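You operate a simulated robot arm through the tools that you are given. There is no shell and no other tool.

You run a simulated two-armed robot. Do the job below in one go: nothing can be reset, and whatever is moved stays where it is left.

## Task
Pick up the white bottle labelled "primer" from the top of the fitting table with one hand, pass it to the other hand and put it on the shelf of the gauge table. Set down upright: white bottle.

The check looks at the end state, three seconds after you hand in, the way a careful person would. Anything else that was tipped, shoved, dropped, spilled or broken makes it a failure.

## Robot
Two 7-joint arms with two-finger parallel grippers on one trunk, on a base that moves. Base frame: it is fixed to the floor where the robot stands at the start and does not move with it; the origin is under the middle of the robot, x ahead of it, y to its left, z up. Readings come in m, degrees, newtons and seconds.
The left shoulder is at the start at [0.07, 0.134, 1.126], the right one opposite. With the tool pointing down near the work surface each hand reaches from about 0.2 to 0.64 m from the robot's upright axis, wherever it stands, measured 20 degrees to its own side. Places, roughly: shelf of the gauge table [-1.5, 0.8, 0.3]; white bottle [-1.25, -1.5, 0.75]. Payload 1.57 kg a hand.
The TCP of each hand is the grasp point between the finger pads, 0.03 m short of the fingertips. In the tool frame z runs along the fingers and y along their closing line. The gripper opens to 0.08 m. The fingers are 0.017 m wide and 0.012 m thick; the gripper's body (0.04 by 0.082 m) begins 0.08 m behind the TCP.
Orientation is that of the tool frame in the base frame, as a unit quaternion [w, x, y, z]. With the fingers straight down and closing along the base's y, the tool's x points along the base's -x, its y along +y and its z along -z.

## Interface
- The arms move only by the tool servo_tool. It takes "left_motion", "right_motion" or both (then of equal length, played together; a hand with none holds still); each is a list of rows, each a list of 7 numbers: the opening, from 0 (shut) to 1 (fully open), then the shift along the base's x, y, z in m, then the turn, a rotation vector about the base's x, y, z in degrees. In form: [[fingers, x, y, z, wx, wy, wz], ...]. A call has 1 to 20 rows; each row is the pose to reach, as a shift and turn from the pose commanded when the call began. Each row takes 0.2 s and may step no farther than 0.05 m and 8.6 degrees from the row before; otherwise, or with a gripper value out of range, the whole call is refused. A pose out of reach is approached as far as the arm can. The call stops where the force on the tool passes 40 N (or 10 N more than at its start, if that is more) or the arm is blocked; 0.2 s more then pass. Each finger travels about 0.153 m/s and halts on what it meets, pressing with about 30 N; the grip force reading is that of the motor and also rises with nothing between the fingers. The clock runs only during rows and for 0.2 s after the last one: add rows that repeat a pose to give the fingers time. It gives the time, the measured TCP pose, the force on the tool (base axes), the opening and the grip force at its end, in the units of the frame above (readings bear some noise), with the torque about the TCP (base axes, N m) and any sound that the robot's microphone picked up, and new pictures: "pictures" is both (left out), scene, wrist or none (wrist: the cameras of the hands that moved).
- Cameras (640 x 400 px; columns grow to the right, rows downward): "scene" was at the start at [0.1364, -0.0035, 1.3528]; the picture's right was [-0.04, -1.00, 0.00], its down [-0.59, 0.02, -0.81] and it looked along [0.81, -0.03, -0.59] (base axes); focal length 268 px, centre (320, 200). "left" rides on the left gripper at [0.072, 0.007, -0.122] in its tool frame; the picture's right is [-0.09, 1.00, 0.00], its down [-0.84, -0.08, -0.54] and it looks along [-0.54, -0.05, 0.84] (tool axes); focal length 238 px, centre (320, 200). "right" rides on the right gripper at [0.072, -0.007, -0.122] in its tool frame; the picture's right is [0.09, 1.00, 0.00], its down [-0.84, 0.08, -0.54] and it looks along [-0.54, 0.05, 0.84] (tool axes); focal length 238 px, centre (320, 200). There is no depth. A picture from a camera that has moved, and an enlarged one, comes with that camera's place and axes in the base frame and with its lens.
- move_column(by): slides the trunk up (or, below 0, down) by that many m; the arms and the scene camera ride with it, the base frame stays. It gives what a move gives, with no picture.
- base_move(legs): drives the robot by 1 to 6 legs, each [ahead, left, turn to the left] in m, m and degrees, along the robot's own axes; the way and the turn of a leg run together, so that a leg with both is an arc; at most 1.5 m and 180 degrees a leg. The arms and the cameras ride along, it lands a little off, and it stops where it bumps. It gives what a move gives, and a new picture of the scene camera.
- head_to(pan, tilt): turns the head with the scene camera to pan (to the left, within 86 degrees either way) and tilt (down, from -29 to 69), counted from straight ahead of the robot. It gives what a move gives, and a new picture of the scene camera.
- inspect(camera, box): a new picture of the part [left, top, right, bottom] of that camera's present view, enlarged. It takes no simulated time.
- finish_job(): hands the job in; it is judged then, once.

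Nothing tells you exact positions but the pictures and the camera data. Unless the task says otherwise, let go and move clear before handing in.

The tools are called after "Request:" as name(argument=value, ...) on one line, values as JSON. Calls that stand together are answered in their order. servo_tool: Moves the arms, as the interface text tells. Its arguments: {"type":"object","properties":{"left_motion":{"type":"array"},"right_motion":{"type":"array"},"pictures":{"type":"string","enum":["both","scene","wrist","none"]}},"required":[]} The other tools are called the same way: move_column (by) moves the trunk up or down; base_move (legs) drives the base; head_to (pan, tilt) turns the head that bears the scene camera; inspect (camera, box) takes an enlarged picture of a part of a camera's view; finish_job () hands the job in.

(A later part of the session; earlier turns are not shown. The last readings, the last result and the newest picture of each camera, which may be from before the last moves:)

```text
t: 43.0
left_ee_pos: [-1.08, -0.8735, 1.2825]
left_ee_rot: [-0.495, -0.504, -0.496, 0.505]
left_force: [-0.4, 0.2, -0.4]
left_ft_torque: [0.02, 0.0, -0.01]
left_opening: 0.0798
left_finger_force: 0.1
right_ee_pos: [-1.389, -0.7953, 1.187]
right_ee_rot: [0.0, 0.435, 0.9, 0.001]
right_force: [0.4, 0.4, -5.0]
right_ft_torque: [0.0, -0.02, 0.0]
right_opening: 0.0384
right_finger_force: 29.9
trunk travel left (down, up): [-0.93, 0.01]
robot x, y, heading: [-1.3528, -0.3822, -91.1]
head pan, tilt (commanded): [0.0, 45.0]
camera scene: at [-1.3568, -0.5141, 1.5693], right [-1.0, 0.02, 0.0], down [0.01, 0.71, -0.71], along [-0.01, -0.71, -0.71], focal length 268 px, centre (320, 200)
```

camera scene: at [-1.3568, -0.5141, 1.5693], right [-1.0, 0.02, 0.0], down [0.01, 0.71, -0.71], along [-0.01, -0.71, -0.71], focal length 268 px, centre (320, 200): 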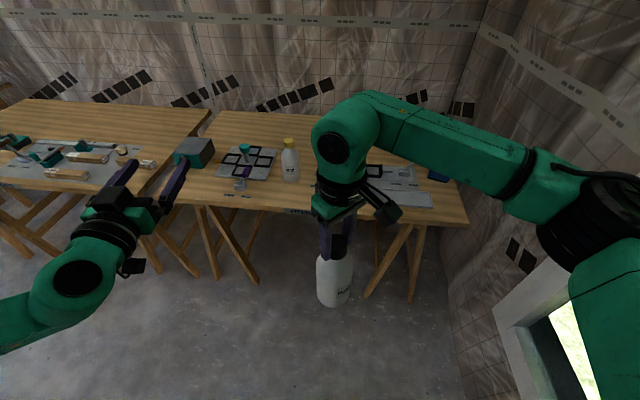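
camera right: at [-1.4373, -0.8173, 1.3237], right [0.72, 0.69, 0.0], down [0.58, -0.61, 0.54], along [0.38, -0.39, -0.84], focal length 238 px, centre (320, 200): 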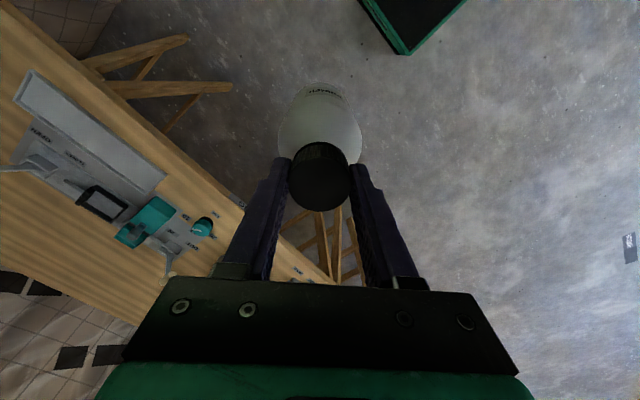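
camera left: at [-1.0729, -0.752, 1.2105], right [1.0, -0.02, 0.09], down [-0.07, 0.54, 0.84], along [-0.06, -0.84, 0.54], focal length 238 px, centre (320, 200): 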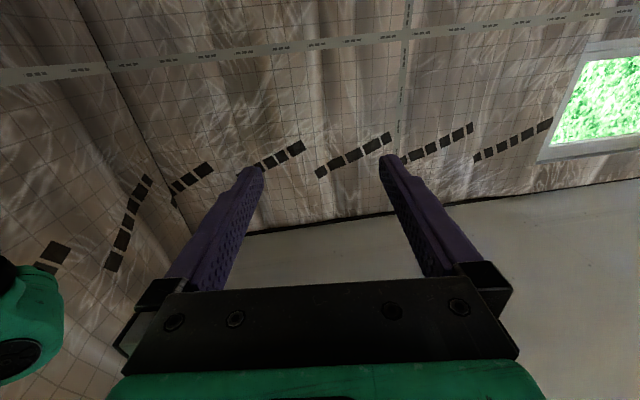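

The pose is counted from where the arm actually got to, which is good. I'll turn the right hand back 20 degrees and out a bit, and swing the left hand to point at the cap from the left, level with it, keeping about 0.28 m away.

Request:
servo_tool(left_motion=[[1, 0, 0, -0.0127, 0, 0, -7.83], [1, 0, 0, -0.0254, 0, 0, -15.66], [1, 0, 0, -0.0381, 0, 0, -23.5], [1, 0, 0, -0.0508, 0, 0, -31.3], [1, 0, 0, -0.0635, 0, 0, -39.2], [1, 0, 0, -0.0762, 0, 0, -47.0], [1, 0, 0, -0.0889, 0, 0, -54.8], [1, 0, 0, -0.1016, 0, 0, -62.7], [1, 0, 0, -0.1145, 0, 0, -70.5], [1, 0, 0, -0.1145, 0, 0, -70.5]], right_motion=[[0.3, 0, -0.0085, 0, 0, 0, -2.22], [0.3, 0, -0.017, 0, 0, 0, -4.44], [0.3, 0, -0.0255, 0, 0, 0, -6.67], [0.3, 0, -0.034, 0, 0, 0, -8.89], [0.3, 0, -0.0425, 0, 0, 0, -11.1], [0.3, 0, -0.051, 0, 0, 0, -13.3], [0.3, 0, -0.0595, 0, 0, 0, -15.6], [0.3, 0, -0.068, 0, 0, 0, -17.8], [0.3, 0, -0.076, 0, 0, 0, -20], [0.3, 0, -0.076, 0, 0, 0, -20]], pictures="both")

```text
t: 45.2
left_ee_pos: [-1.3155, -0.6825, 1.079]
left_ee_rot: [-0.145, -0.693, -0.119, 0.696]
left_force: [0.5, 0.8, -1.0]
left_ft_torque: [-0.02, 0.01, 0.04]
left_opening: 0.0801
left_finger_force: 0.0
left hand out of reach, approached as far as the arm can: row 2, 3, 4, 5, 6, 7, 8, 9, 10
right_ee_pos: [-1.3861, -0.8663, 1.1926]
right_ee_rot: [0.0, 0.584, 0.812, -0.003]
right_force: [0.2, 1.0, -4.1]
right_ft_torque: [-0.02, 0.02, 0.01]
right_opening: 0.0384
right_finger_force: 30.2
trunk travel left (down, up): [-0.93, 0.01]
robot x, y, heading: [-1.3572, -0.3839, -90.9]
head pan, tilt (commanded): [0.0, 45.0]
camera scene: at [-1.3534, -0.507, 1.57], right [-1.0, 0.02, 0.0], down [0.01, 0.7, -0.71], along [-0.01, -0.71, -0.7], focal length 268 px, centre (320, 200)
camera right: at [-1.414, -0.8003, 1.3126], right [0.91, 0.4, 0.0], down [0.34, -0.77, 0.54], along [0.22, -0.5, -0.84], focal length 238 px, centre (320, 200)
camera left: at [-1.1998, -0.6462, 1.0063], right [0.36, -0.92, 0.13], down [0.47, 0.3, 0.83], along [-0.8, -0.24, 0.55], focal length 238 px, centre (320, 200)
```

scene: 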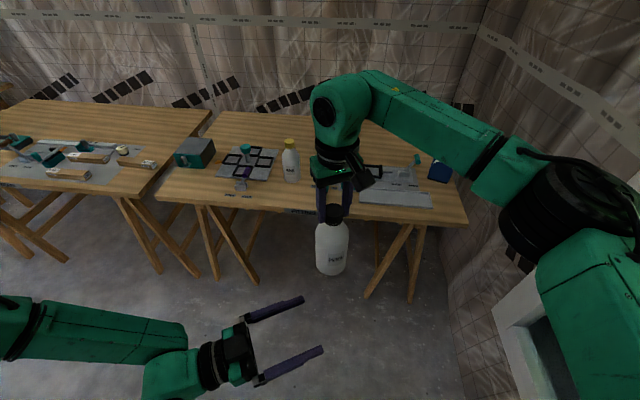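
right: 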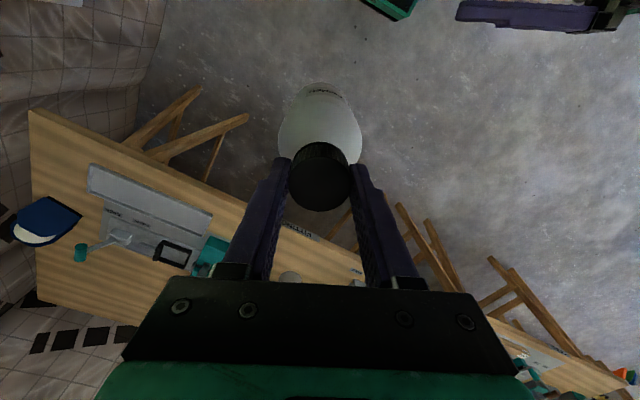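
left: 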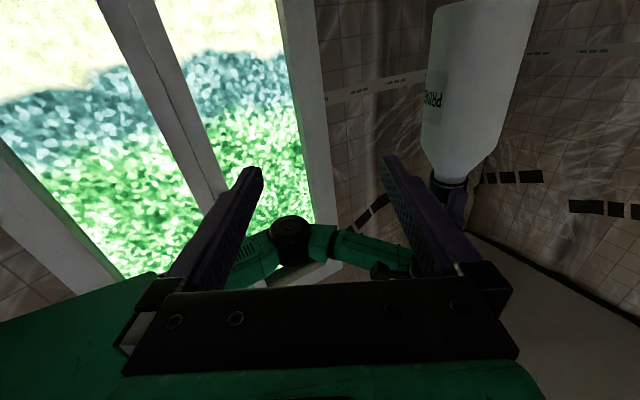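

The left arm could only point at the cap by coming in close: it is now at about 0.30 ahead, 0.05 left, z 1.08, pointing right, and nothing touched. I'll open its angle to about 50 degrees and bring it forward to a stand-off spot, keeping clear of the bottle.

Request:
servo_tool(left_motion=[[1, 0.001, -0.009, 0.009, 0.2, 0.1, 2.2], [1, 0.0015, -0.018, 0.018, 0.4, 0.25, 4.4], [1, 0.002, -0.028, 0.026, 0.65, 0.37, 6.6], [1, 0.0025, -0.037, 0.035, 0.86, 0.5, 8.8], [1, 0.003, -0.047, 0.044, 1.08, 0.62, 11], [1, 0.004, -0.056, 0.053, 1.3, 0.75, 13.2], [1, 0.0045, -0.066, 0.061, 1.5, 0.87, 15.4], [1, 0.005, -0.075, 0.07, 1.73, 1.0, 17.6], [1, 0.005, -0.075, 0.07, 1.73, 1.0, 17.6]], pictures="both")

```text
t: 47.2
left_ee_pos: [-1.3025, -0.7671, 1.1489]
left_ee_rot: [-0.237, -0.663, -0.238, 0.669]
left_force: [-0.4, 0.1, -0.1]
left_ft_torque: [0.01, 0.01, 0.0]
left_opening: 0.08
left_finger_force: 0.0
right_ee_pos: [-1.3887, -0.8709, 1.1901]
right_ee_rot: [0.0, 0.584, 0.812, 0.0]
right_force: [-0.7, 0.1, -4.6]
right_ft_torque: [-0.03, -0.02, 0.02]
right_opening: 0.0383
right_finger_force: 30.3
trunk travel left (down, up): [-0.93, 0.01]
robot x, y, heading: [-1.3558, -0.383, -91.2]
head pan, tilt (commanded): [0.0, 45.0]
camera scene: at [-1.3567, -0.5139, 1.5693], right [-1.0, 0.02, 0.0], down [0.01, 0.71, -0.71], along [-0.01, -0.71, -0.71], focal length 268 px, centre (320, 200)
camera left: at [-1.2042, -0.6949, 1.0757], right [0.63, -0.77, 0.09], down [0.38, 0.4, 0.83], along [-0.68, -0.49, 0.55], focal length 238 px, centre (320, 200)
```

scene: 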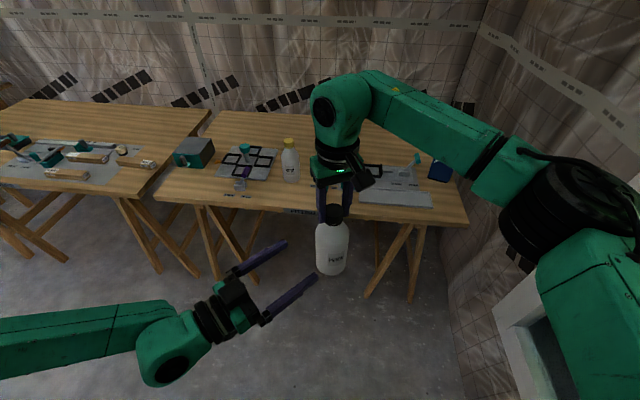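
left: 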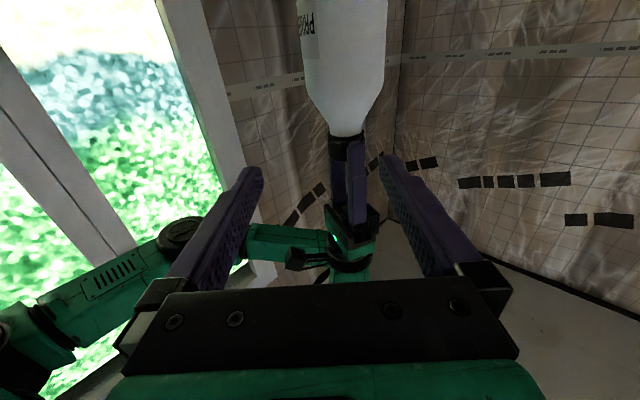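

The left hand reached the stand-off pose, level and pointing at about 50 degrees. Now I'll turn the right hand 20.8 degrees so its fingers lie along the left hand's approach line, and bring the cap onto that line at the same height.

Request:
servo_tool(right_motion=[[0.3, -0.001, 0.004, -0.003, 0, 0, 2.6], [0.3, -0.002, 0.008, -0.006, 0, 0, 5.2], [0.3, -0.003, 0.012, -0.009, 0, 0, 7.8], [0.3, -0.004, 0.016, -0.012, 0, 0, 10.4], [0.3, -0.005, 0.02, -0.015, 0, 0, 13], [0.3, -0.006, 0.024, -0.018, 0, 0, 15.6], [0.3, -0.0067, 0.028, -0.022, 0, 0, 18.2], [0.3, -0.0067, 0.028, -0.022, 0, 0, 20.8], [0.3, -0.0067, 0.028, -0.022, 0, 0, 20.8]], pictures="scene")

Request:
inspect(camera="left", box=[0, 0, 640, 400])

Request:
inspect(camera="scene", box=[190, 130, 430, 360])

```text
t: 49.2
left_ee_pos: [-1.303, -0.7673, 1.147]
left_ee_rot: [-0.236, -0.663, -0.237, 0.669]
left_force: [-0.2, 0.5, 0.6]
left_ft_torque: [-0.03, 0.01, -0.02]
left_opening: 0.0801
left_finger_force: 0.0
right_ee_pos: [-1.3943, -0.843, 1.1664]
right_ee_rot: [0.0, 0.426, 0.905, 0.0]
right_force: [0.1, 0.3, -5.0]
right_ft_torque: [0.01, 0.01, 0.02]
right_opening: 0.0383
right_finger_force: 29.5
trunk travel left (down, up): [-0.93, 0.01]
robot x, y, heading: [-1.3537, -0.3832, -91.1]
head pan, tilt (commanded): [0.0, 45.0]
camera scene: at [-1.3568, -0.5141, 1.5693], right [-1.0, 0.02, 0.0], down [0.01, 0.71, -0.71], along [-0.01, -0.71, -0.71], focal length 268 px, centre (320, 200)
```

scene: 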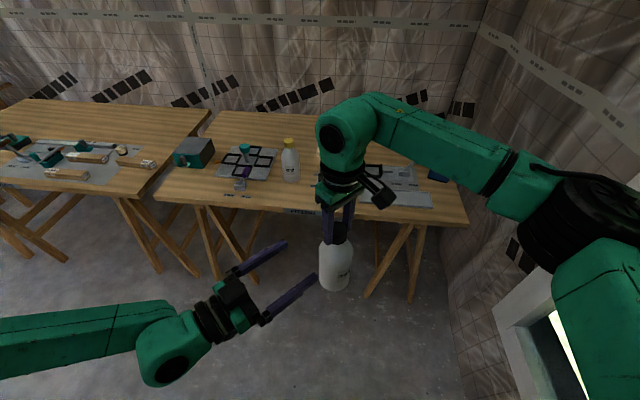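

```text
1.00 times, centred on (320, 200) of left (not enlarged: the box is as wide or as high as the picture)
camera zoom: at [-1.2042, -0.6951, 1.0756], right [0.63, -0.77, 0.09], down [0.38, 0.4, 0.83], along [-0.68, -0.49, 0.55], focal length 238 px, centre (320, 200)
```

zoom: 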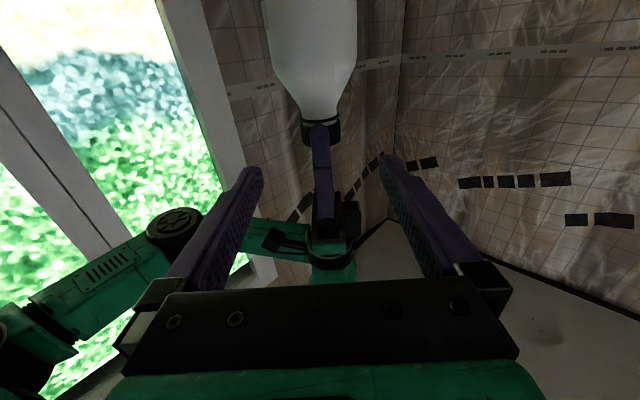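

```text
1.74 times, centred on (310, 245) of scene
camera zoom: at [-1.3568, -0.5141, 1.5693], right [-1.0, 0.02, 0.0], down [0.01, 0.71, -0.71], along [-0.01, -0.71, -0.71], focal length 466 px, centre (337, 122)
```

zoom: 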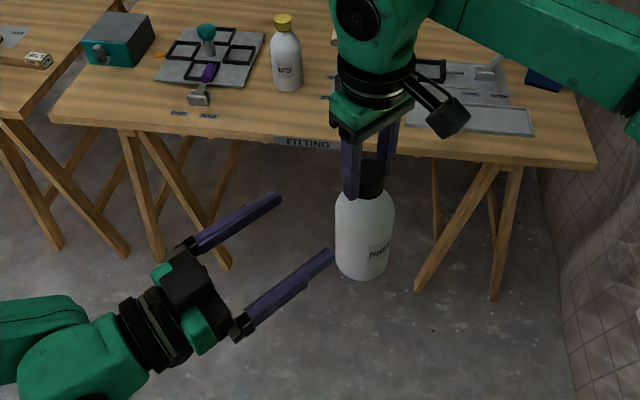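

Request:
inspect(camera="left", box=[250, 70, 400, 220])

```text
2.67 times, centred on (325, 145) of left
camera zoom: at [-1.2042, -0.6951, 1.0756], right [0.63, -0.77, 0.09], down [0.38, 0.4, 0.83], along [-0.68, -0.49, 0.55], focal length 636 px, centre (307, 347)
```

zoom: 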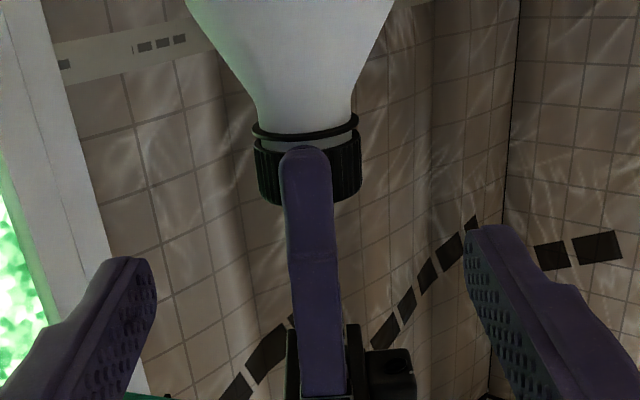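

In the left view the cap sits on the approach line to about a millimetre both ways, and the right finger is edge-on between the left fingers. I'll bring the left hand in 0.119 m along its pointing direction, still open.

Request:
servo_tool(left_motion=[[1, -0.0155, -0.0128, 0, 0, 0, 0], [1, -0.031, -0.0256, 0, 0, 0, 0], [1, -0.0465, -0.0384, 0, 0, 0, 0], [1, -0.062, -0.0512, 0, 0, 0, 0], [1, -0.0775, -0.064, 0, 0, 0, 0], [1, -0.0912, -0.0758, 0, 0, 0, 0], [1, -0.0912, -0.0758, 0, 0, 0, 0]], pictures="both")

Request:
inspect(camera="left", box=[220, 100, 420, 280])

Request:
inspect(camera="scene", box=[250, 150, 430, 320])

```text
t: 50.8
left_ee_pos: [-1.3909, -0.842, 1.149]
left_ee_rot: [-0.236, -0.664, -0.237, 0.669]
left_force: [-0.1, -0.3, 0.0]
left_ft_torque: [-0.01, 0.04, 0.0]
left_opening: 0.08
left_finger_force: 0.0
right_ee_pos: [-1.3961, -0.8423, 1.1675]
right_ee_rot: [0.0, 0.428, 0.904, 0.0]
right_force: [0.5, 0.4, -4.5]
right_ft_torque: [0.0, 0.0, 0.01]
right_opening: 0.0383
right_finger_force: 30.1
trunk travel left (down, up): [-0.93, 0.01]
robot x, y, heading: [-1.3538, -0.3809, -90.8]
head pan, tilt (commanded): [0.0, 45.0]
camera scene: at [-1.3567, -0.514, 1.5693], right [-1.0, 0.02, 0.0], down [0.01, 0.71, -0.71], along [-0.01, -0.71, -0.71], focal length 268 px, centre (320, 200)
camera left: at [-1.2934, -0.7699, 1.0764], right [0.63, -0.77, 0.09], down [0.38, 0.4, 0.83], along [-0.68, -0.49, 0.55], focal length 238 px, centre (320, 200)
```

scene: 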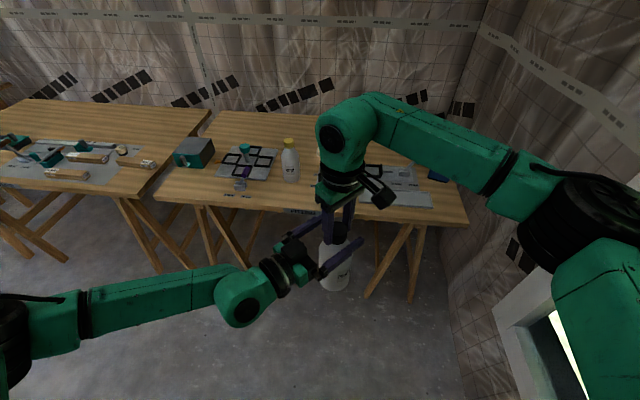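
left: 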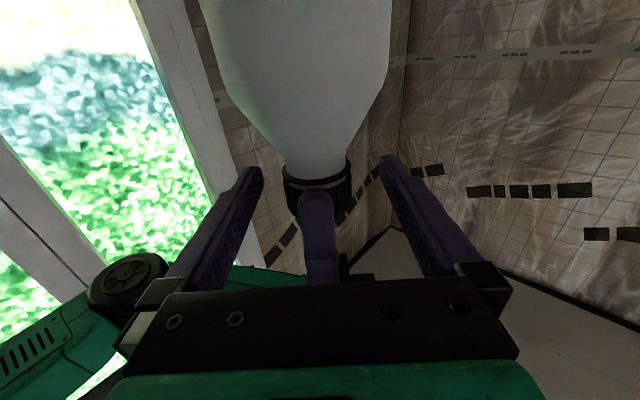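

```text
2.22 times, centred on (320, 190) of left
camera zoom: at [-1.2934, -0.7699, 1.0764], right [0.63, -0.77, 0.09], down [0.38, 0.4, 0.83], along [-0.68, -0.49, 0.55], focal length 530 px, centre (320, 222)
```

zoom: 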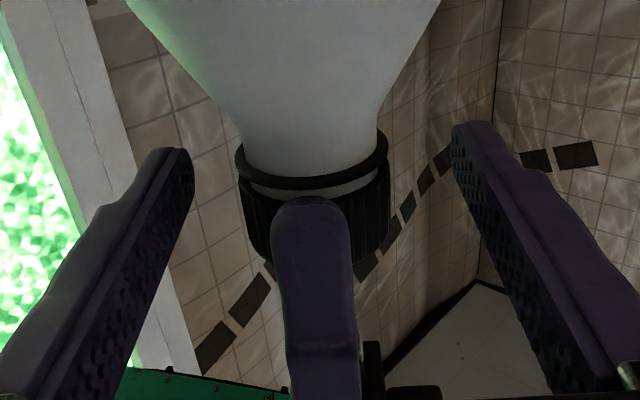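

```text
2.35 times, centred on (340, 235) of scene
camera zoom: at [-1.3567, -0.514, 1.5693], right [-1.0, 0.02, 0.0], down [0.01, 0.71, -0.71], along [-0.01, -0.71, -0.71], focal length 631 px, centre (273, 118)
```

zoom: 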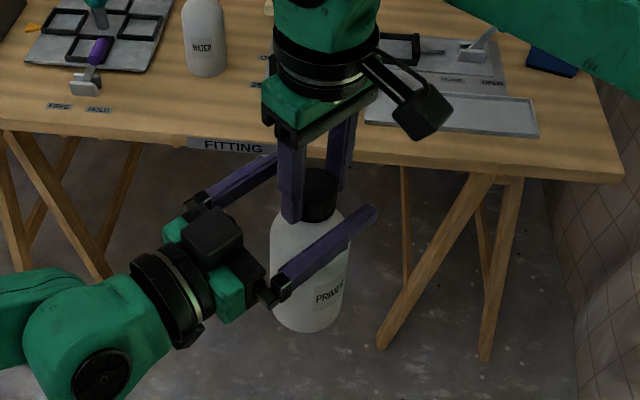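

The left fingers straddle the cap at right angles to the right fingers, well centred. I'll close the left hand now while the right keeps its grip.

Request:
servo_tool(left_motion=[[0.6, 0, 0, 0, 0, 0, 0], [0.3, 0, 0, 0, 0, 0, 0], [0.3, 0, 0, 0, 0, 0, 0], [0.3, 0, 0, 0, 0, 0, 0]], pictures="both")

Request:
inspect(camera="left", box=[220, 100, 420, 280])

```text
t: 51.8
left_ee_pos: [-1.3917, -0.8424, 1.1482]
left_ee_rot: [-0.237, -0.664, -0.238, 0.668]
left_force: [-4.5, 4.5, 0.0]
left_ft_torque: [-0.08, -0.05, -0.05]
left_opening: 0.0375
left_finger_force: 30.4
right_ee_pos: [-1.394, -0.8417, 1.168]
right_ee_rot: [0.0, 0.428, 0.904, 0.001]
right_force: [3.7, -4.7, -4.5]
right_ft_torque: [0.01, 0.01, 0.01]
right_opening: 0.0381
right_finger_force: 29.6
trunk travel left (down, up): [-0.93, 0.01]
robot x, y, heading: [-1.3555, -0.3809, -91.1]
head pan, tilt (commanded): [0.0, 45.0]
camera scene: at [-1.357, -0.5142, 1.5693], right [-1.0, 0.02, 0.0], down [0.01, 0.71, -0.71], along [-0.01, -0.71, -0.71], focal length 268 px, centre (320, 200)
camera left: at [-1.2938, -0.7695, 1.0764], right [0.63, -0.77, 0.09], down [0.38, 0.4, 0.83], along [-0.68, -0.49, 0.55], focal length 238 px, centre (320, 200)
```

scene: 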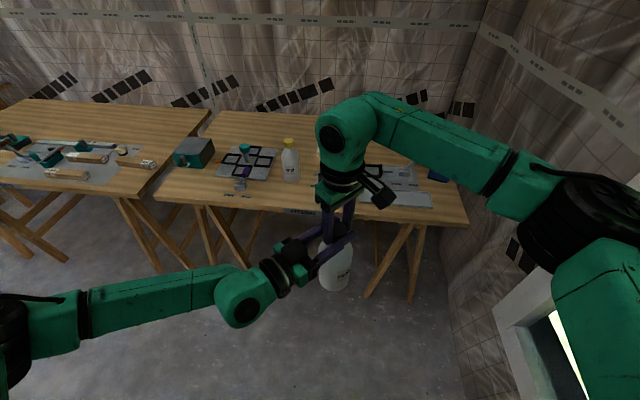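
left: 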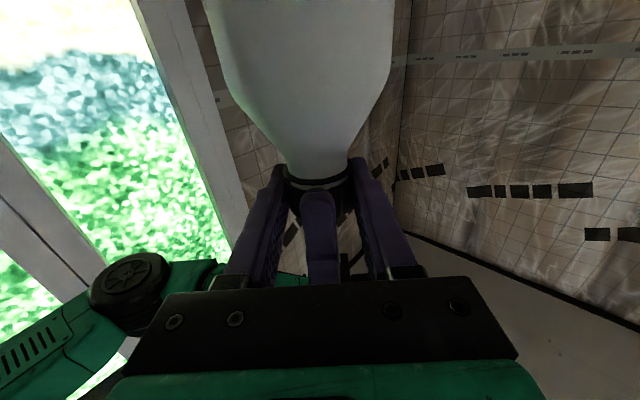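

```text
2.22 times, centred on (320, 190) of left
camera zoom: at [-1.2938, -0.7695, 1.0764], right [0.63, -0.77, 0.09], down [0.38, 0.4, 0.83], along [-0.68, -0.49, 0.55], focal length 530 px, centre (320, 222)
```

zoom: 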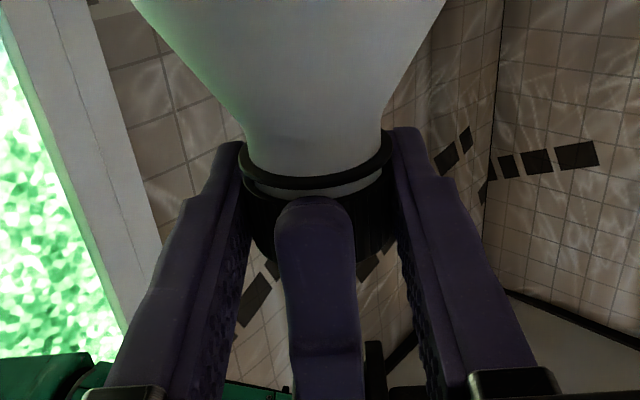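

Both hands now hold the cap. I'll open the right hand partway and lift it straight up off the cap in small steps.

Request:
servo_tool(right_motion=[[0.75, 0, 0, 0, 0, 0, 0], [0.75, 0, 0, 0, 0, 0, 0], [0.75, 0, 0, 0, 0, 0, 0]], pictures="both")

Request:
inspect(camera="left", box=[220, 100, 420, 280])

```text
t: 52.6
left_ee_pos: [-1.3903, -0.8431, 1.1487]
left_ee_rot: [-0.237, -0.664, -0.237, 0.669]
left_force: [0.1, 0.5, -4.4]
left_ft_torque: [0.01, -0.04, -0.04]
left_opening: 0.0373
left_finger_force: 30.2
right_ee_pos: [-1.3947, -0.8417, 1.1673]
right_ee_rot: [0.0, 0.428, 0.904, 0.001]
right_force: [0.1, -0.8, -0.2]
right_ft_torque: [0.01, 0.0, -0.01]
right_opening: 0.0596
right_finger_force: 0.1
trunk travel left (down, up): [-0.93, 0.01]
robot x, y, heading: [-1.3546, -0.3814, -91.1]
head pan, tilt (commanded): [0.0, 45.0]
camera scene: at [-1.3569, -0.5141, 1.5693], right [-1.0, 0.02, 0.0], down [0.01, 0.71, -0.71], along [-0.01, -0.71, -0.71], focal length 268 px, centre (320, 200)
camera right: at [-1.4457, -0.7926, 1.2876], right [0.71, 0.7, 0.0], down [0.59, -0.6, 0.54], along [0.38, -0.39, -0.84], focal length 238 px, centre (320, 200)
```

scene: 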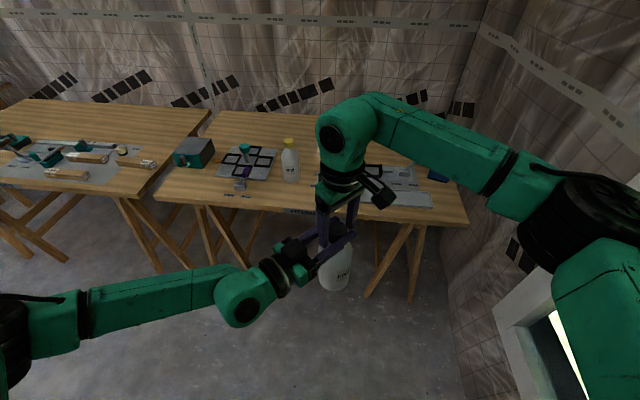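
right: 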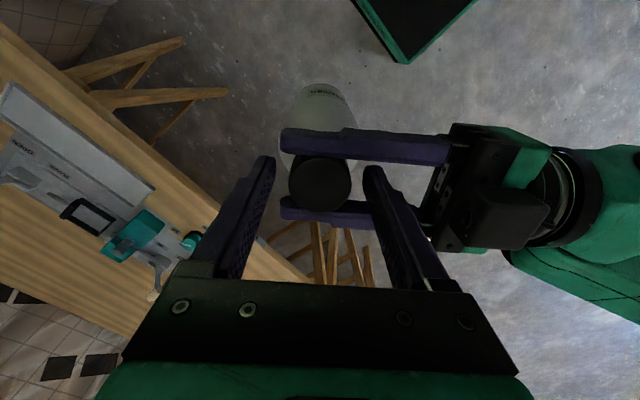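

```text
2.22 times, centred on (320, 190) of left
camera zoom: at [-1.2934, -0.7699, 1.0763], right [0.63, -0.77, 0.09], down [0.38, 0.4, 0.83], along [-0.68, -0.49, 0.55], focal length 530 px, centre (320, 222)
```

zoom: 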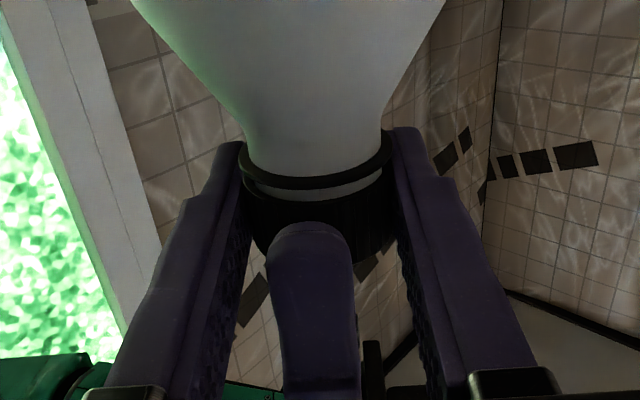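

The left hand now carries the bottle's weight (4.4 N) and the right hand is free. I'll lift the right hand straight up.

Request:
servo_tool(right_motion=[[0.75, 0, 0, 0.01, 0, 0, 0], [0.75, 0, 0, 0.02, 0, 0, 0], [0.75, 0, 0, 0.03, 0, 0, 0], [0.75, 0, 0, 0.04, 0, 0, 0], [0.75, 0, 0, 0.05, 0, 0, 0], [0.75, 0, 0, 0.06, 0, 0, 0]], pictures="both")

```text
t: 54.0
left_ee_pos: [-1.392, -0.8419, 1.1493]
left_ee_rot: [-0.237, -0.663, -0.237, 0.669]
left_force: [0.0, 0.3, -3.8]
left_ft_torque: [0.04, -0.03, 0.0]
left_opening: 0.037
left_finger_force: 30.1
right_ee_pos: [-1.3952, -0.8421, 1.2262]
right_ee_rot: [0.0, 0.428, 0.904, 0.001]
right_force: [0.2, 0.8, -0.5]
right_ft_torque: [-0.01, 0.01, 0.02]
right_opening: 0.0598
right_finger_force: 0.0
trunk travel left (down, up): [-0.93, 0.01]
robot x, y, heading: [-1.3507, -0.3803, -90.8]
head pan, tilt (commanded): [0.0, 45.0]
camera scene: at [-1.3569, -0.5139, 1.5693], right [-1.0, 0.02, 0.0], down [0.01, 0.71, -0.71], along [-0.01, -0.71, -0.71], focal length 268 px, centre (320, 200)
camera right: at [-1.4446, -0.7915, 1.3479], right [0.71, 0.7, 0.0], down [0.59, -0.6, 0.54], along [0.38, -0.39, -0.84], focal length 238 px, centre (320, 200)
```

scene: 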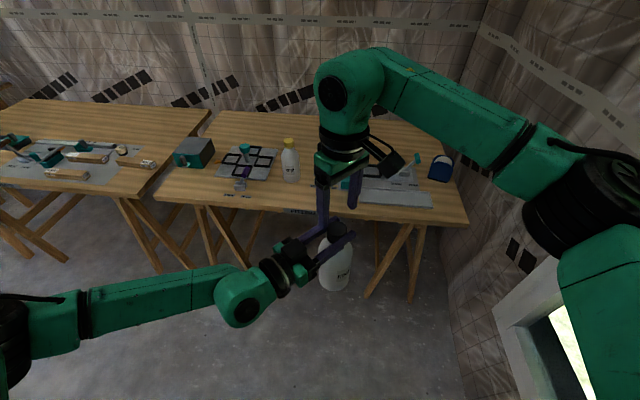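
right: 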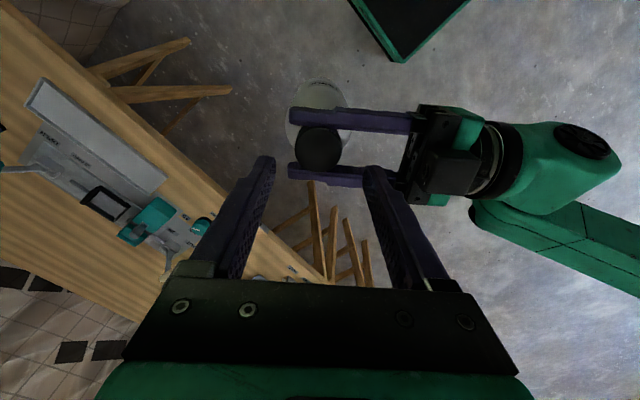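

The right hand is clear above the cap and the left hand holds the bottle firmly. The window wall is near on my right, so I'll first drive sideways into the open before pulling the right arm back.

Request:
base_move(legs=[[0, 0.5, 0]])

Request:
servo_tool(right_motion=[[0.75, -0.025, 0.003, 0.005, 0, 0, -4], [0.75, -0.05, 0.006, 0.01, 0, 0, -8], [0.75, -0.075, 0.012, 0.01, 0, 0, -12], [0.75, -0.1, 0.025, 0.01, 0, 0, -16], [0.75, -0.12, 0.045, 0.01, 0, 0, -20], [0.75, -0.14, 0.065, 0.01, 0, 0, -24], [0.75, -0.16, 0.085, 0.01, 0, 0, -28], [0.75, -0.18, 0.105, 0.01, 0, 0, -32], [0.75, -0.2, 0.125, 0.01, 0, 0, -36], [0.75, -0.22, 0.144, 0.01, 0, 0, -40]], pictures="both")

```text
t: 56.9
left_ee_pos: [-0.8953, -0.8501, 1.1485]
left_ee_rot: [-0.239, -0.663, -0.239, 0.668]
left_force: [0.2, 0.1, -6.2]
left_ft_torque: [0.0, 0.02, 0.01]
left_opening: 0.0373
left_finger_force: 30.4
right_ee_pos: [-0.8978, -0.8499, 1.2265]
right_ee_rot: [0.0, 0.426, 0.905, 0.001]
right_force: [-1.2, 0.0, -0.2]
right_ft_torque: [-0.02, -0.02, 0.01]
right_opening: 0.0601
right_finger_force: 0.0
trunk travel left (down, up): [-0.93, 0.01]
robot x, y, heading: [-0.8598, -0.3873, -90.7]
head pan, tilt (commanded): [0.0, 45.0]
camera scene: at [-0.8629, -0.5211, 1.5693], right [-1.0, 0.01, 0.0], down [0.01, 0.71, -0.71], along [-0.01, -0.71, -0.71], focal length 268 px, centre (320, 200)
```

scene: 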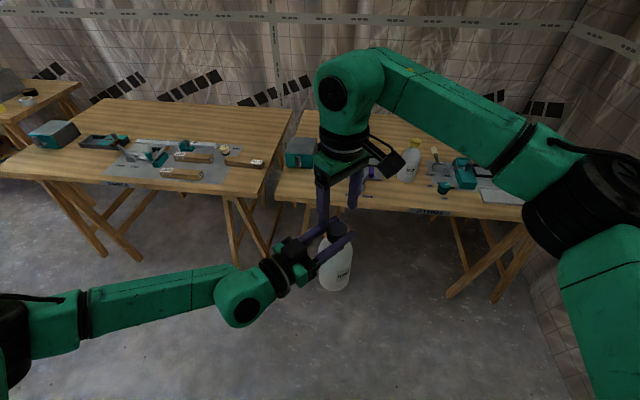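

```text
t: 59.1
left_ee_pos: [-0.8934, -0.8479, 1.1494]
left_ee_rot: [-0.238, -0.663, -0.238, 0.668]
left_force: [-1.1, 0.5, -3.9]
left_ft_torque: [0.02, -0.04, 0.02]
left_opening: 0.0371
left_finger_force: 30.2
right_ee_pos: [-1.1162, -0.7028, 1.2357]
right_ee_rot: [0.001, 0.71, 0.704, 0.001]
right_force: [-0.2, -0.1, -0.2]
right_ft_torque: [-0.01, 0.0, 0.05]
right_opening: 0.0602
right_finger_force: 0.0
trunk travel left (down, up): [-0.93, 0.01]
robot x, y, heading: [-0.8574, -0.3865, -90.7]
head pan, tilt (commanded): [0.0, 45.0]
camera scene: at [-0.8615, -0.5188, 1.5695], right [-1.0, 0.01, 0.0], down [0.01, 0.71, -0.71], along [-0.01, -0.71, -0.71], focal length 268 px, centre (320, 200)
camera right: at [-1.1224, -0.6318, 1.3561], right [1.0, 0.08, 0.0], down [0.07, -0.84, 0.54], along [0.05, -0.54, -0.84], focal length 238 px, centre (320, 200)
```

scene: 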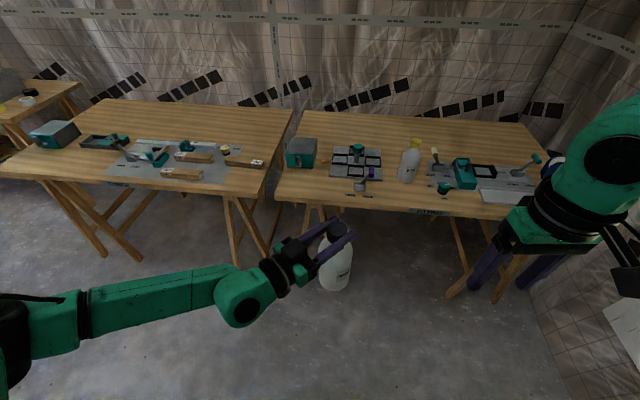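
right: 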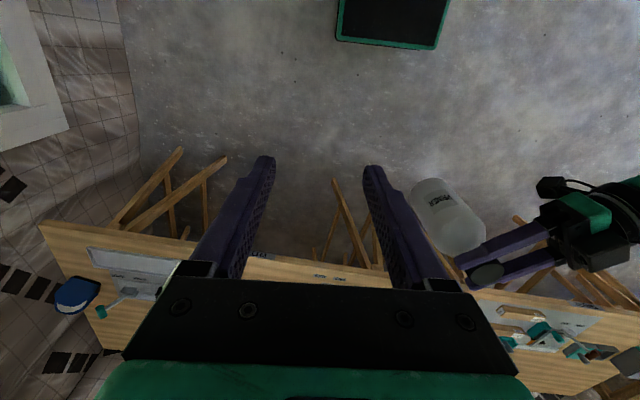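

The bottle hangs upright in the left hand and the right arm is pulled back. The gauge table's long front edge faces +x near x -1.2, so I'll drive to about 0.9 m in front of it and turn to face it.

Request:
base_move(legs=[[-1.09, 0.6, 0], [0, 0, -89.3]])

Request:
head_to(pan=0, tilt=30)

```text
t: 69.2
left_ee_pos: [-0.6939, 0.7161, 1.1495]
left_ee_rot: [0.311, -0.634, 0.307, 0.637]
left_force: [-0.2, 0.7, -4.5]
left_ft_torque: [-0.04, 0.0, 0.01]
left_opening: 0.0372
left_finger_force: 29.7
right_ee_pos: [-0.5437, 0.9356, 1.2348]
right_ee_rot: [0.0, 1.0, -0.015, 0.0]
right_force: [-0.3, 0.3, -1.2]
right_ft_torque: [0.0, 0.0, -0.02]
right_opening: 0.0602
right_finger_force: 0.2
trunk travel left (down, up): [-0.93, 0.01]
robot x, y, heading: [-0.2348, 0.6696, 178.0]
head pan, tilt (commanded): [0.0, 45.0]
camera scene: at [-0.3678, 0.6742, 1.5693], right [0.03, 1.0, 0.0], down [0.71, -0.02, -0.71], along [-0.71, 0.02, -0.71], focal length 268 px, centre (320, 200)
```

scene: 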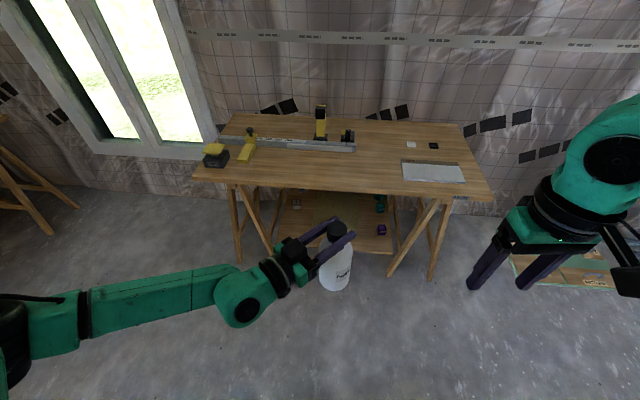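

```text
t: 69.9
left_ee_pos: [-0.6936, 0.7166, 1.1479]
left_ee_rot: [0.312, -0.634, 0.308, 0.637]
left_force: [0.4, -1.0, -4.5]
left_ft_torque: [-0.03, -0.02, 0.03]
left_opening: 0.0372
left_finger_force: 30.0
right_ee_pos: [-0.5439, 0.9354, 1.2357]
right_ee_rot: [0.001, 1.0, -0.015, 0.0]
right_force: [0.7, -0.4, 0.4]
right_ft_torque: [-0.03, 0.0, 0.0]
right_opening: 0.06
right_finger_force: 0.0
trunk travel left (down, up): [-0.93, 0.01]
robot x, y, heading: [-0.2327, 0.6678, 178.2]
head pan, tilt (commanded): [0.0, 30.0]
camera scene: at [-0.3768, 0.6749, 1.5918], right [0.03, 1.0, 0.0], down [0.5, -0.02, -0.87], along [-0.86, 0.03, -0.5], focal length 268 px, centre (320, 200)
```

scene: 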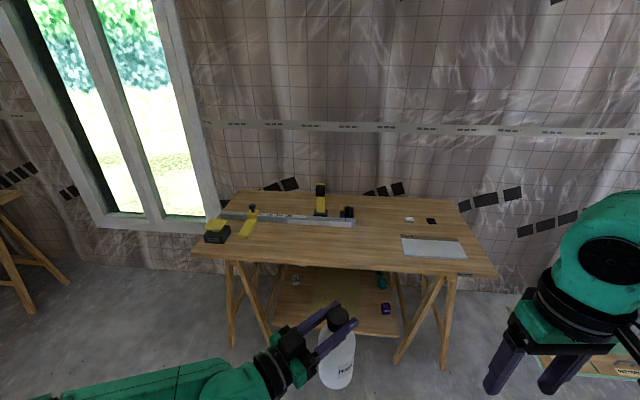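

I see the gauge table with its low shelf between the trestles; a few small things lie on the shelf left and right, and the middle looks free. I'll lower the trunk to look under the table top.

Request:
move_column(by=-0.55)

Request:
head_to(pan=0, tilt=25)

```text
refused: -0.55 is not a number from -0.4 to 0.4
```

```text
t: 70.6
left_ee_pos: [-0.6939, 0.7154, 1.1479]
left_ee_rot: [0.311, -0.634, 0.307, 0.637]
left_force: [-0.3, -0.5, -4.6]
left_ft_torque: [-0.04, 0.02, -0.02]
left_opening: 0.037
left_finger_force: 29.8
right_ee_pos: [-0.5439, 0.9358, 1.2356]
right_ee_rot: [0.0, 1.0, -0.015, 0.001]
right_force: [0.4, -0.1, 0.5]
right_ft_torque: [0.01, 0.02, 0.02]
right_opening: 0.06
right_finger_force: 0.1
trunk travel left (down, up): [-0.93, 0.01]
robot x, y, heading: [-0.2339, 0.6687, 177.9]
head pan, tilt (commanded): [0.0, 25.0]
camera scene: at [-0.3785, 0.6749, 1.5998], right [0.03, 1.0, 0.0], down [0.42, -0.01, -0.91], along [-0.91, 0.03, -0.42], focal length 268 px, centre (320, 200)
```

scene: 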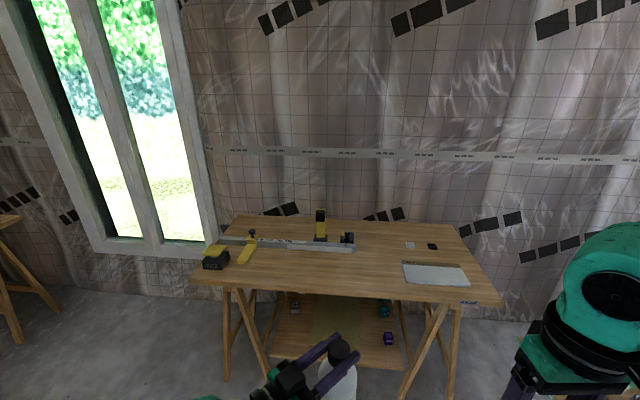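

The trunk moves at most 0.4 m a call. First, here in the open, I'll turn the left hand to point straight ahead with the bottle, ready to reach in under the table.

Request:
servo_tool(left_motion=[[0.3, -0.0045, -0.015, 0, 0, 0, 5], [0.3, -0.009, -0.03, 0, 0, 0, 10], [0.3, -0.0135, -0.0445, 0, 0, 0, 15], [0.3, -0.018, -0.0595, 0, 0, 0, 20], [0.3, -0.0225, -0.074, 0, 0, 0, 25], [0.3, -0.027, -0.089, 0, 0, 0, 30], [0.3, -0.0315, -0.104, 0, 0, 0, 35], [0.3, -0.036, -0.119, 0, 0, 0, 40], [0.3, -0.0405, -0.134, 0, 0, 0, 45], [0.3, -0.045, -0.1485, 0, 0, 0, 50], [0.3, -0.045, -0.1485, 0, 0, 0, 50]], pictures="both")

```text
t: 73.0
left_ee_pos: [-0.7382, 0.5662, 1.1489]
left_ee_rot: [0.012, -0.705, 0.01, 0.709]
left_force: [-0.5, -0.7, -4.0]
left_ft_torque: [0.04, 0.02, 0.0]
left_opening: 0.0371
left_finger_force: 29.9
right_ee_pos: [-0.5436, 0.9355, 1.2355]
right_ee_rot: [0.0, 1.0, -0.015, 0.0]
right_force: [0.2, -0.2, -0.1]
right_ft_torque: [0.01, -0.03, 0.04]
right_opening: 0.0599
right_finger_force: 0.0
trunk travel left (down, up): [-0.93, 0.01]
robot x, y, heading: [-0.2317, 0.6721, 178.2]
head pan, tilt (commanded): [0.0, 25.0]
camera scene: at [-0.3786, 0.6745, 1.5998], right [0.03, 1.0, 0.0], down [0.42, -0.01, -0.91], along [-0.91, 0.03, -0.42], focal length 268 px, centre (320, 200)
camera left: at [-0.6174, 0.5563, 1.0763], right [-0.03, -1.0, 0.09], down [0.55, 0.06, 0.83], along [-0.84, 0.07, 0.54], focal length 238 px, centre (320, 200)
```

scene: 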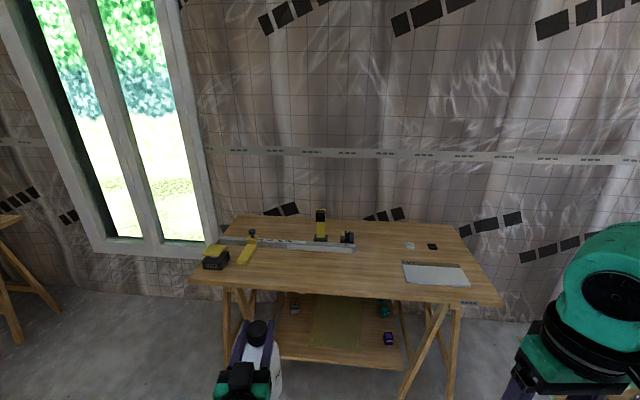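
left: 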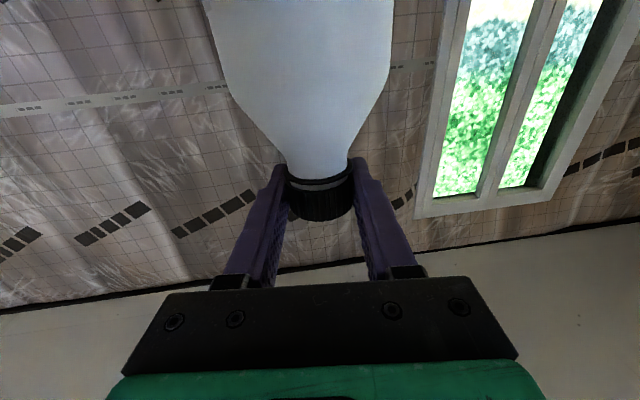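

The left hand now points straight at the table with the bottle upright. Now I'll lower the trunk in steps to look at the shelf.

Request:
move_column(by=-0.4)

Request:
inspect(camera="scene", box=[0, 0, 640, 400])

```text
t: 76.8
left_ee_pos: [-0.7382, 0.5665, 0.7485]
left_ee_rot: [0.013, -0.705, 0.011, 0.709]
left_force: [-0.3, 0.0, -4.8]
left_ft_torque: [-0.01, -0.01, -0.01]
left_opening: 0.0373
left_finger_force: 29.9
right_ee_pos: [-0.5449, 0.9362, 0.8345]
right_ee_rot: [0.0, 1.0, -0.014, 0.0]
right_force: [-0.2, 0.1, 0.0]
right_ft_torque: [-0.01, -0.01, 0.02]
right_opening: 0.0598
right_finger_force: 0.1
trunk travel left (down, up): [-0.53, 0.41]
robot x, y, heading: [-0.2373, 0.6698, 178.3]
head pan, tilt (commanded): [0.0, 25.0]
```

```text
1.00 times, centred on (320, 200) of scene (not enlarged: the box is as wide or as high as the picture)
camera zoom: at [-0.3782, 0.6746, 1.1999], right [0.03, 1.0, 0.0], down [0.42, -0.01, -0.91], along [-0.91, 0.03, -0.42], focal length 268 px, centre (320, 200)
```

zoom: 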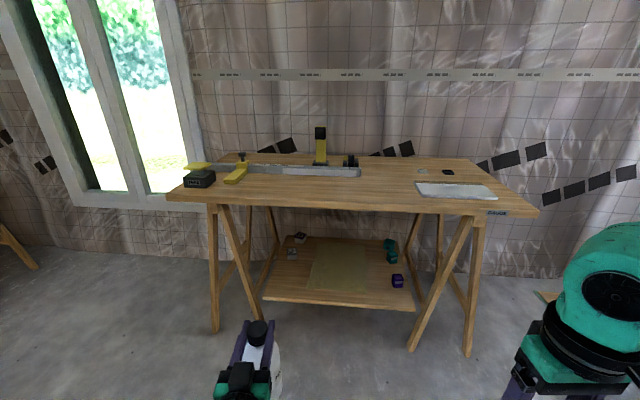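

Request:
inspect(camera="scene", box=[200, 180, 500, 370])

Request:
move_column(by=-0.3)

Request:
inspect(camera="scene", box=[0, 0, 640, 400])

Request:
inspect(camera="scene", box=[200, 100, 500, 290])

```text
2.11 times, centred on (350, 275) of scene
camera zoom: at [-0.3782, 0.6746, 1.1999], right [0.03, 1.0, 0.0], down [0.42, -0.01, -0.91], along [-0.91, 0.03, -0.42], focal length 565 px, centre (257, 42)
```

zoom: 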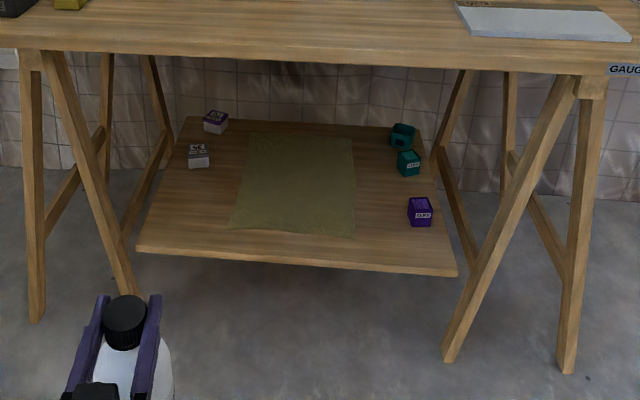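

```text
t: 79.8
left_ee_pos: [-0.738, 0.5661, 0.4498]
left_ee_rot: [0.012, -0.704, 0.01, 0.71]
left_force: [-0.3, -0.1, -4.8]
left_ft_torque: [-0.01, -0.01, 0.04]
left_opening: 0.0371
left_finger_force: 29.5
right_ee_pos: [-0.5432, 0.9347, 0.5338]
right_ee_rot: [0.0, 1.0, -0.014, -0.001]
right_force: [-0.1, -0.5, 0.3]
right_ft_torque: [0.03, -0.01, 0.0]
right_opening: 0.0602
right_finger_force: 0.0
trunk travel left (down, up): [-0.23, 0.71]
robot x, y, heading: [-0.2305, 0.67, 178.0]
head pan, tilt (commanded): [0.0, 25.0]
```

```text
1.00 times, centred on (320, 200) of scene (not enlarged: the box is as wide or as high as the picture)
camera zoom: at [-0.378, 0.6746, 0.8999], right [0.03, 1.0, 0.0], down [0.42, -0.01, -0.91], along [-0.91, 0.03, -0.42], focal length 268 px, centre (320, 200)
```

zoom: 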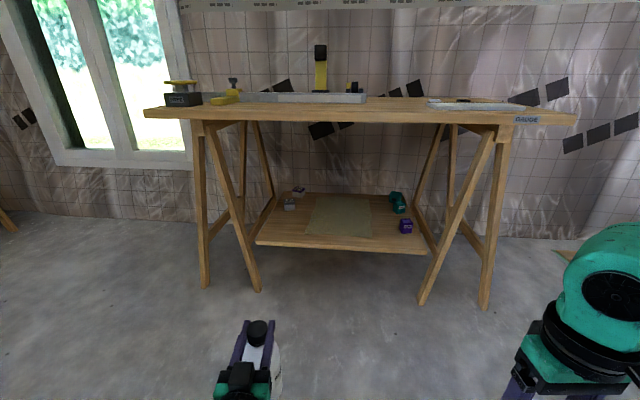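

```text
2.11 times, centred on (350, 195) of scene
camera zoom: at [-0.378, 0.6746, 0.8999], right [0.03, 1.0, 0.0], down [0.42, -0.01, -0.91], along [-0.91, 0.03, -0.42], focal length 565 px, centre (257, 210)
```

zoom: 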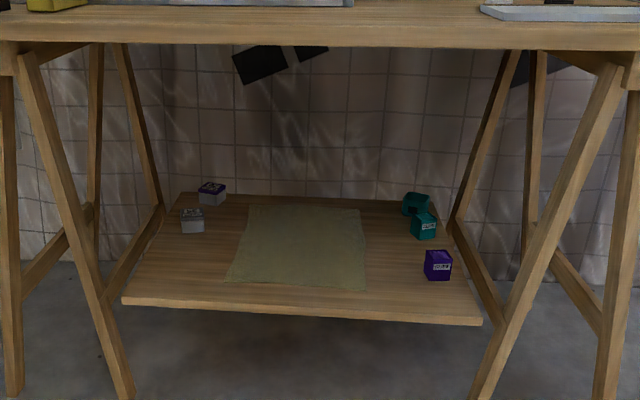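

The shelf top is at about z 0.264, its front edge about 0.08 m behind the table's front edge, with a cloth in the middle and small boxes left-back and right. There is free bare wood at the left front, so I'll aim for about [-1.433, 0.551]. First I'll tuck the right arm further back and raise the trunk 5 cm for clearance.

Request:
servo_tool(right_motion=[[0.75, 0.025, 0.02, 0, 0, 0, 0], [0.75, 0.05, 0.04, 0, 0, 0, 0], [0.75, 0.075, 0.06, 0, 0, 0, 0], [0.75, 0.1, 0.077, 0, 0, 0, 0]], pictures="none")

Request:
move_column(by=0.06)

Request:
head_to(pan=15, tilt=35)

```text
t: 80.8
left_ee_pos: [-0.7378, 0.5669, 0.4488]
left_ee_rot: [0.013, -0.705, 0.011, 0.709]
left_force: [-0.1, 0.4, -4.1]
left_ft_torque: [0.0, -0.04, 0.04]
left_opening: 0.0371
left_finger_force: 30.7
right_ee_pos: [-0.4458, 1.0132, 0.5332]
right_ee_rot: [0.001, 1.0, -0.016, 0.001]
right_force: [-1.1, 0.0, 0.4]
right_ft_torque: [0.03, 0.02, -0.02]
right_opening: 0.0601
right_finger_force: 0.0
trunk travel left (down, up): [-0.23, 0.71]
robot x, y, heading: [-0.2367, 0.6692, 178.2]
head pan, tilt (commanded): [0.0, 25.0]
```

```text
t: 81.8
left_ee_pos: [-0.7372, 0.5665, 0.5078]
left_ee_rot: [0.013, -0.705, 0.01, 0.709]
left_force: [1.0, 0.0, -4.1]
left_ft_torque: [-0.02, -0.01, -0.01]
left_opening: 0.037
left_finger_force: 30.0
right_ee_pos: [-0.4466, 1.0123, 0.5924]
right_ee_rot: [0.0, 1.0, -0.014, -0.001]
right_force: [-0.4, 0.1, -0.1]
right_ft_torque: [-0.02, -0.02, -0.01]
right_opening: 0.06
right_finger_force: 0.1
trunk travel left (down, up): [-0.29, 0.65]
robot x, y, heading: [-0.2346, 0.6717, 177.9]
head pan, tilt (commanded): [0.0, 25.0]
```

```text
t: 82.6
left_ee_pos: [-0.7374, 0.5664, 0.5094]
left_ee_rot: [0.013, -0.705, 0.011, 0.709]
left_force: [0.1, 1.0, -5.3]
left_ft_torque: [0.0, 0.0, 0.02]
left_opening: 0.037
left_finger_force: 30.0
right_ee_pos: [-0.4452, 1.013, 0.5935]
right_ee_rot: [0.001, 1.0, -0.015, -0.001]
right_force: [0.7, -0.5, -0.1]
right_ft_torque: [-0.03, 0.05, 0.0]
right_opening: 0.0599
right_finger_force: 0.1
trunk travel left (down, up): [-0.29, 0.65]
robot x, y, heading: [-0.2362, 0.668, 178.3]
head pan, tilt (commanded): [15.0, 35.0]
camera scene: at [-0.3718, 0.6517, 0.9441], right [-0.22, 0.97, 0.0], down [0.56, 0.13, -0.82], along [-0.8, -0.18, -0.57], focal length 268 px, centre (320, 200)
```

scene: 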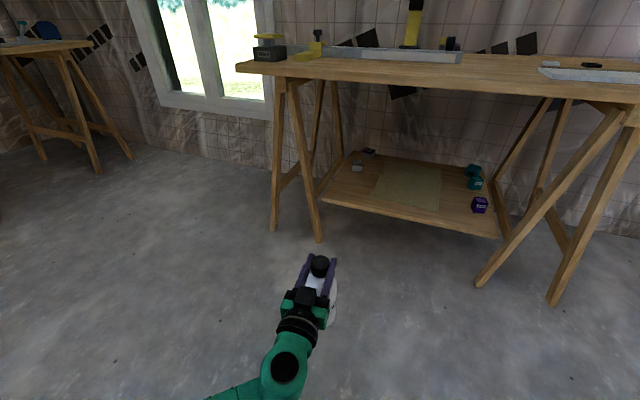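

The way ahead is clear. I'll drive 0.3 m towards the table and look again.

Request:
base_move(legs=[[0.3, 0.025, 0]])

Request:
inspect(camera="scene", box=[220, 50, 520, 240])

```text
t: 84.6
left_ee_pos: [-1.033, 0.5519, 0.5083]
left_ee_rot: [0.014, -0.705, 0.011, 0.709]
left_force: [-0.8, -0.9, -4.2]
left_ft_torque: [-0.01, -0.02, -0.02]
left_opening: 0.0375
left_finger_force: 30.4
right_ee_pos: [-0.7413, 0.9974, 0.593]
right_ee_rot: [-0.001, 1.0, -0.016, 0.0]
right_force: [-1.4, 0.4, 0.2]
right_ft_torque: [0.0, 0.0, 0.01]
right_opening: 0.0601
right_finger_force: 0.0
trunk travel left (down, up): [-0.29, 0.65]
robot x, y, heading: [-0.5317, 0.6584, 177.8]
head pan, tilt (commanded): [15.0, 35.0]
camera scene: at [-0.6679, 0.6368, 0.944], right [-0.22, 0.97, 0.0], down [0.56, 0.13, -0.82], along [-0.8, -0.18, -0.57], focal length 268 px, centre (320, 200)
```

scene: 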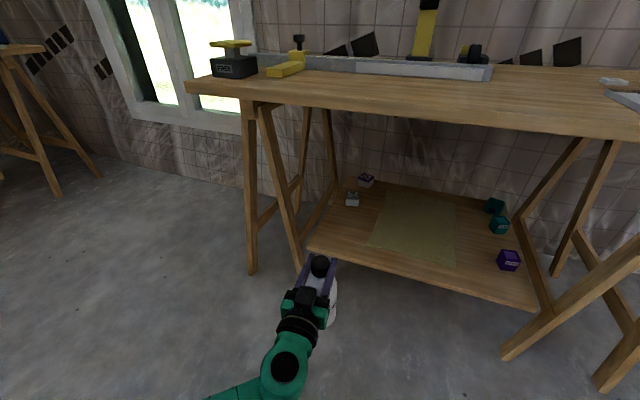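

```text
2.11 times, centred on (370, 145) of scene
camera zoom: at [-0.6679, 0.6368, 0.944], right [-0.22, 0.97, 0.0], down [0.56, 0.13, -0.82], along [-0.8, -0.18, -0.57], focal length 565 px, centre (215, 316)
```

zoom: 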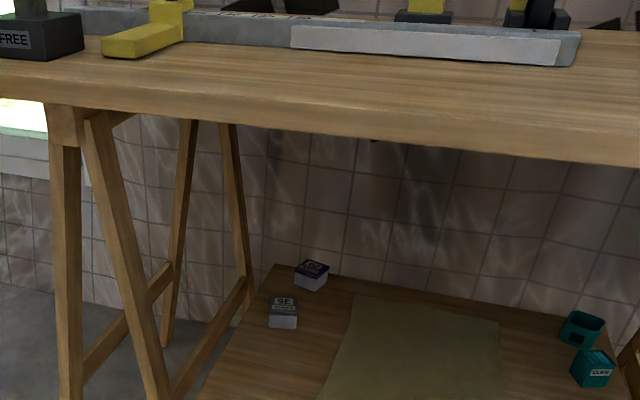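

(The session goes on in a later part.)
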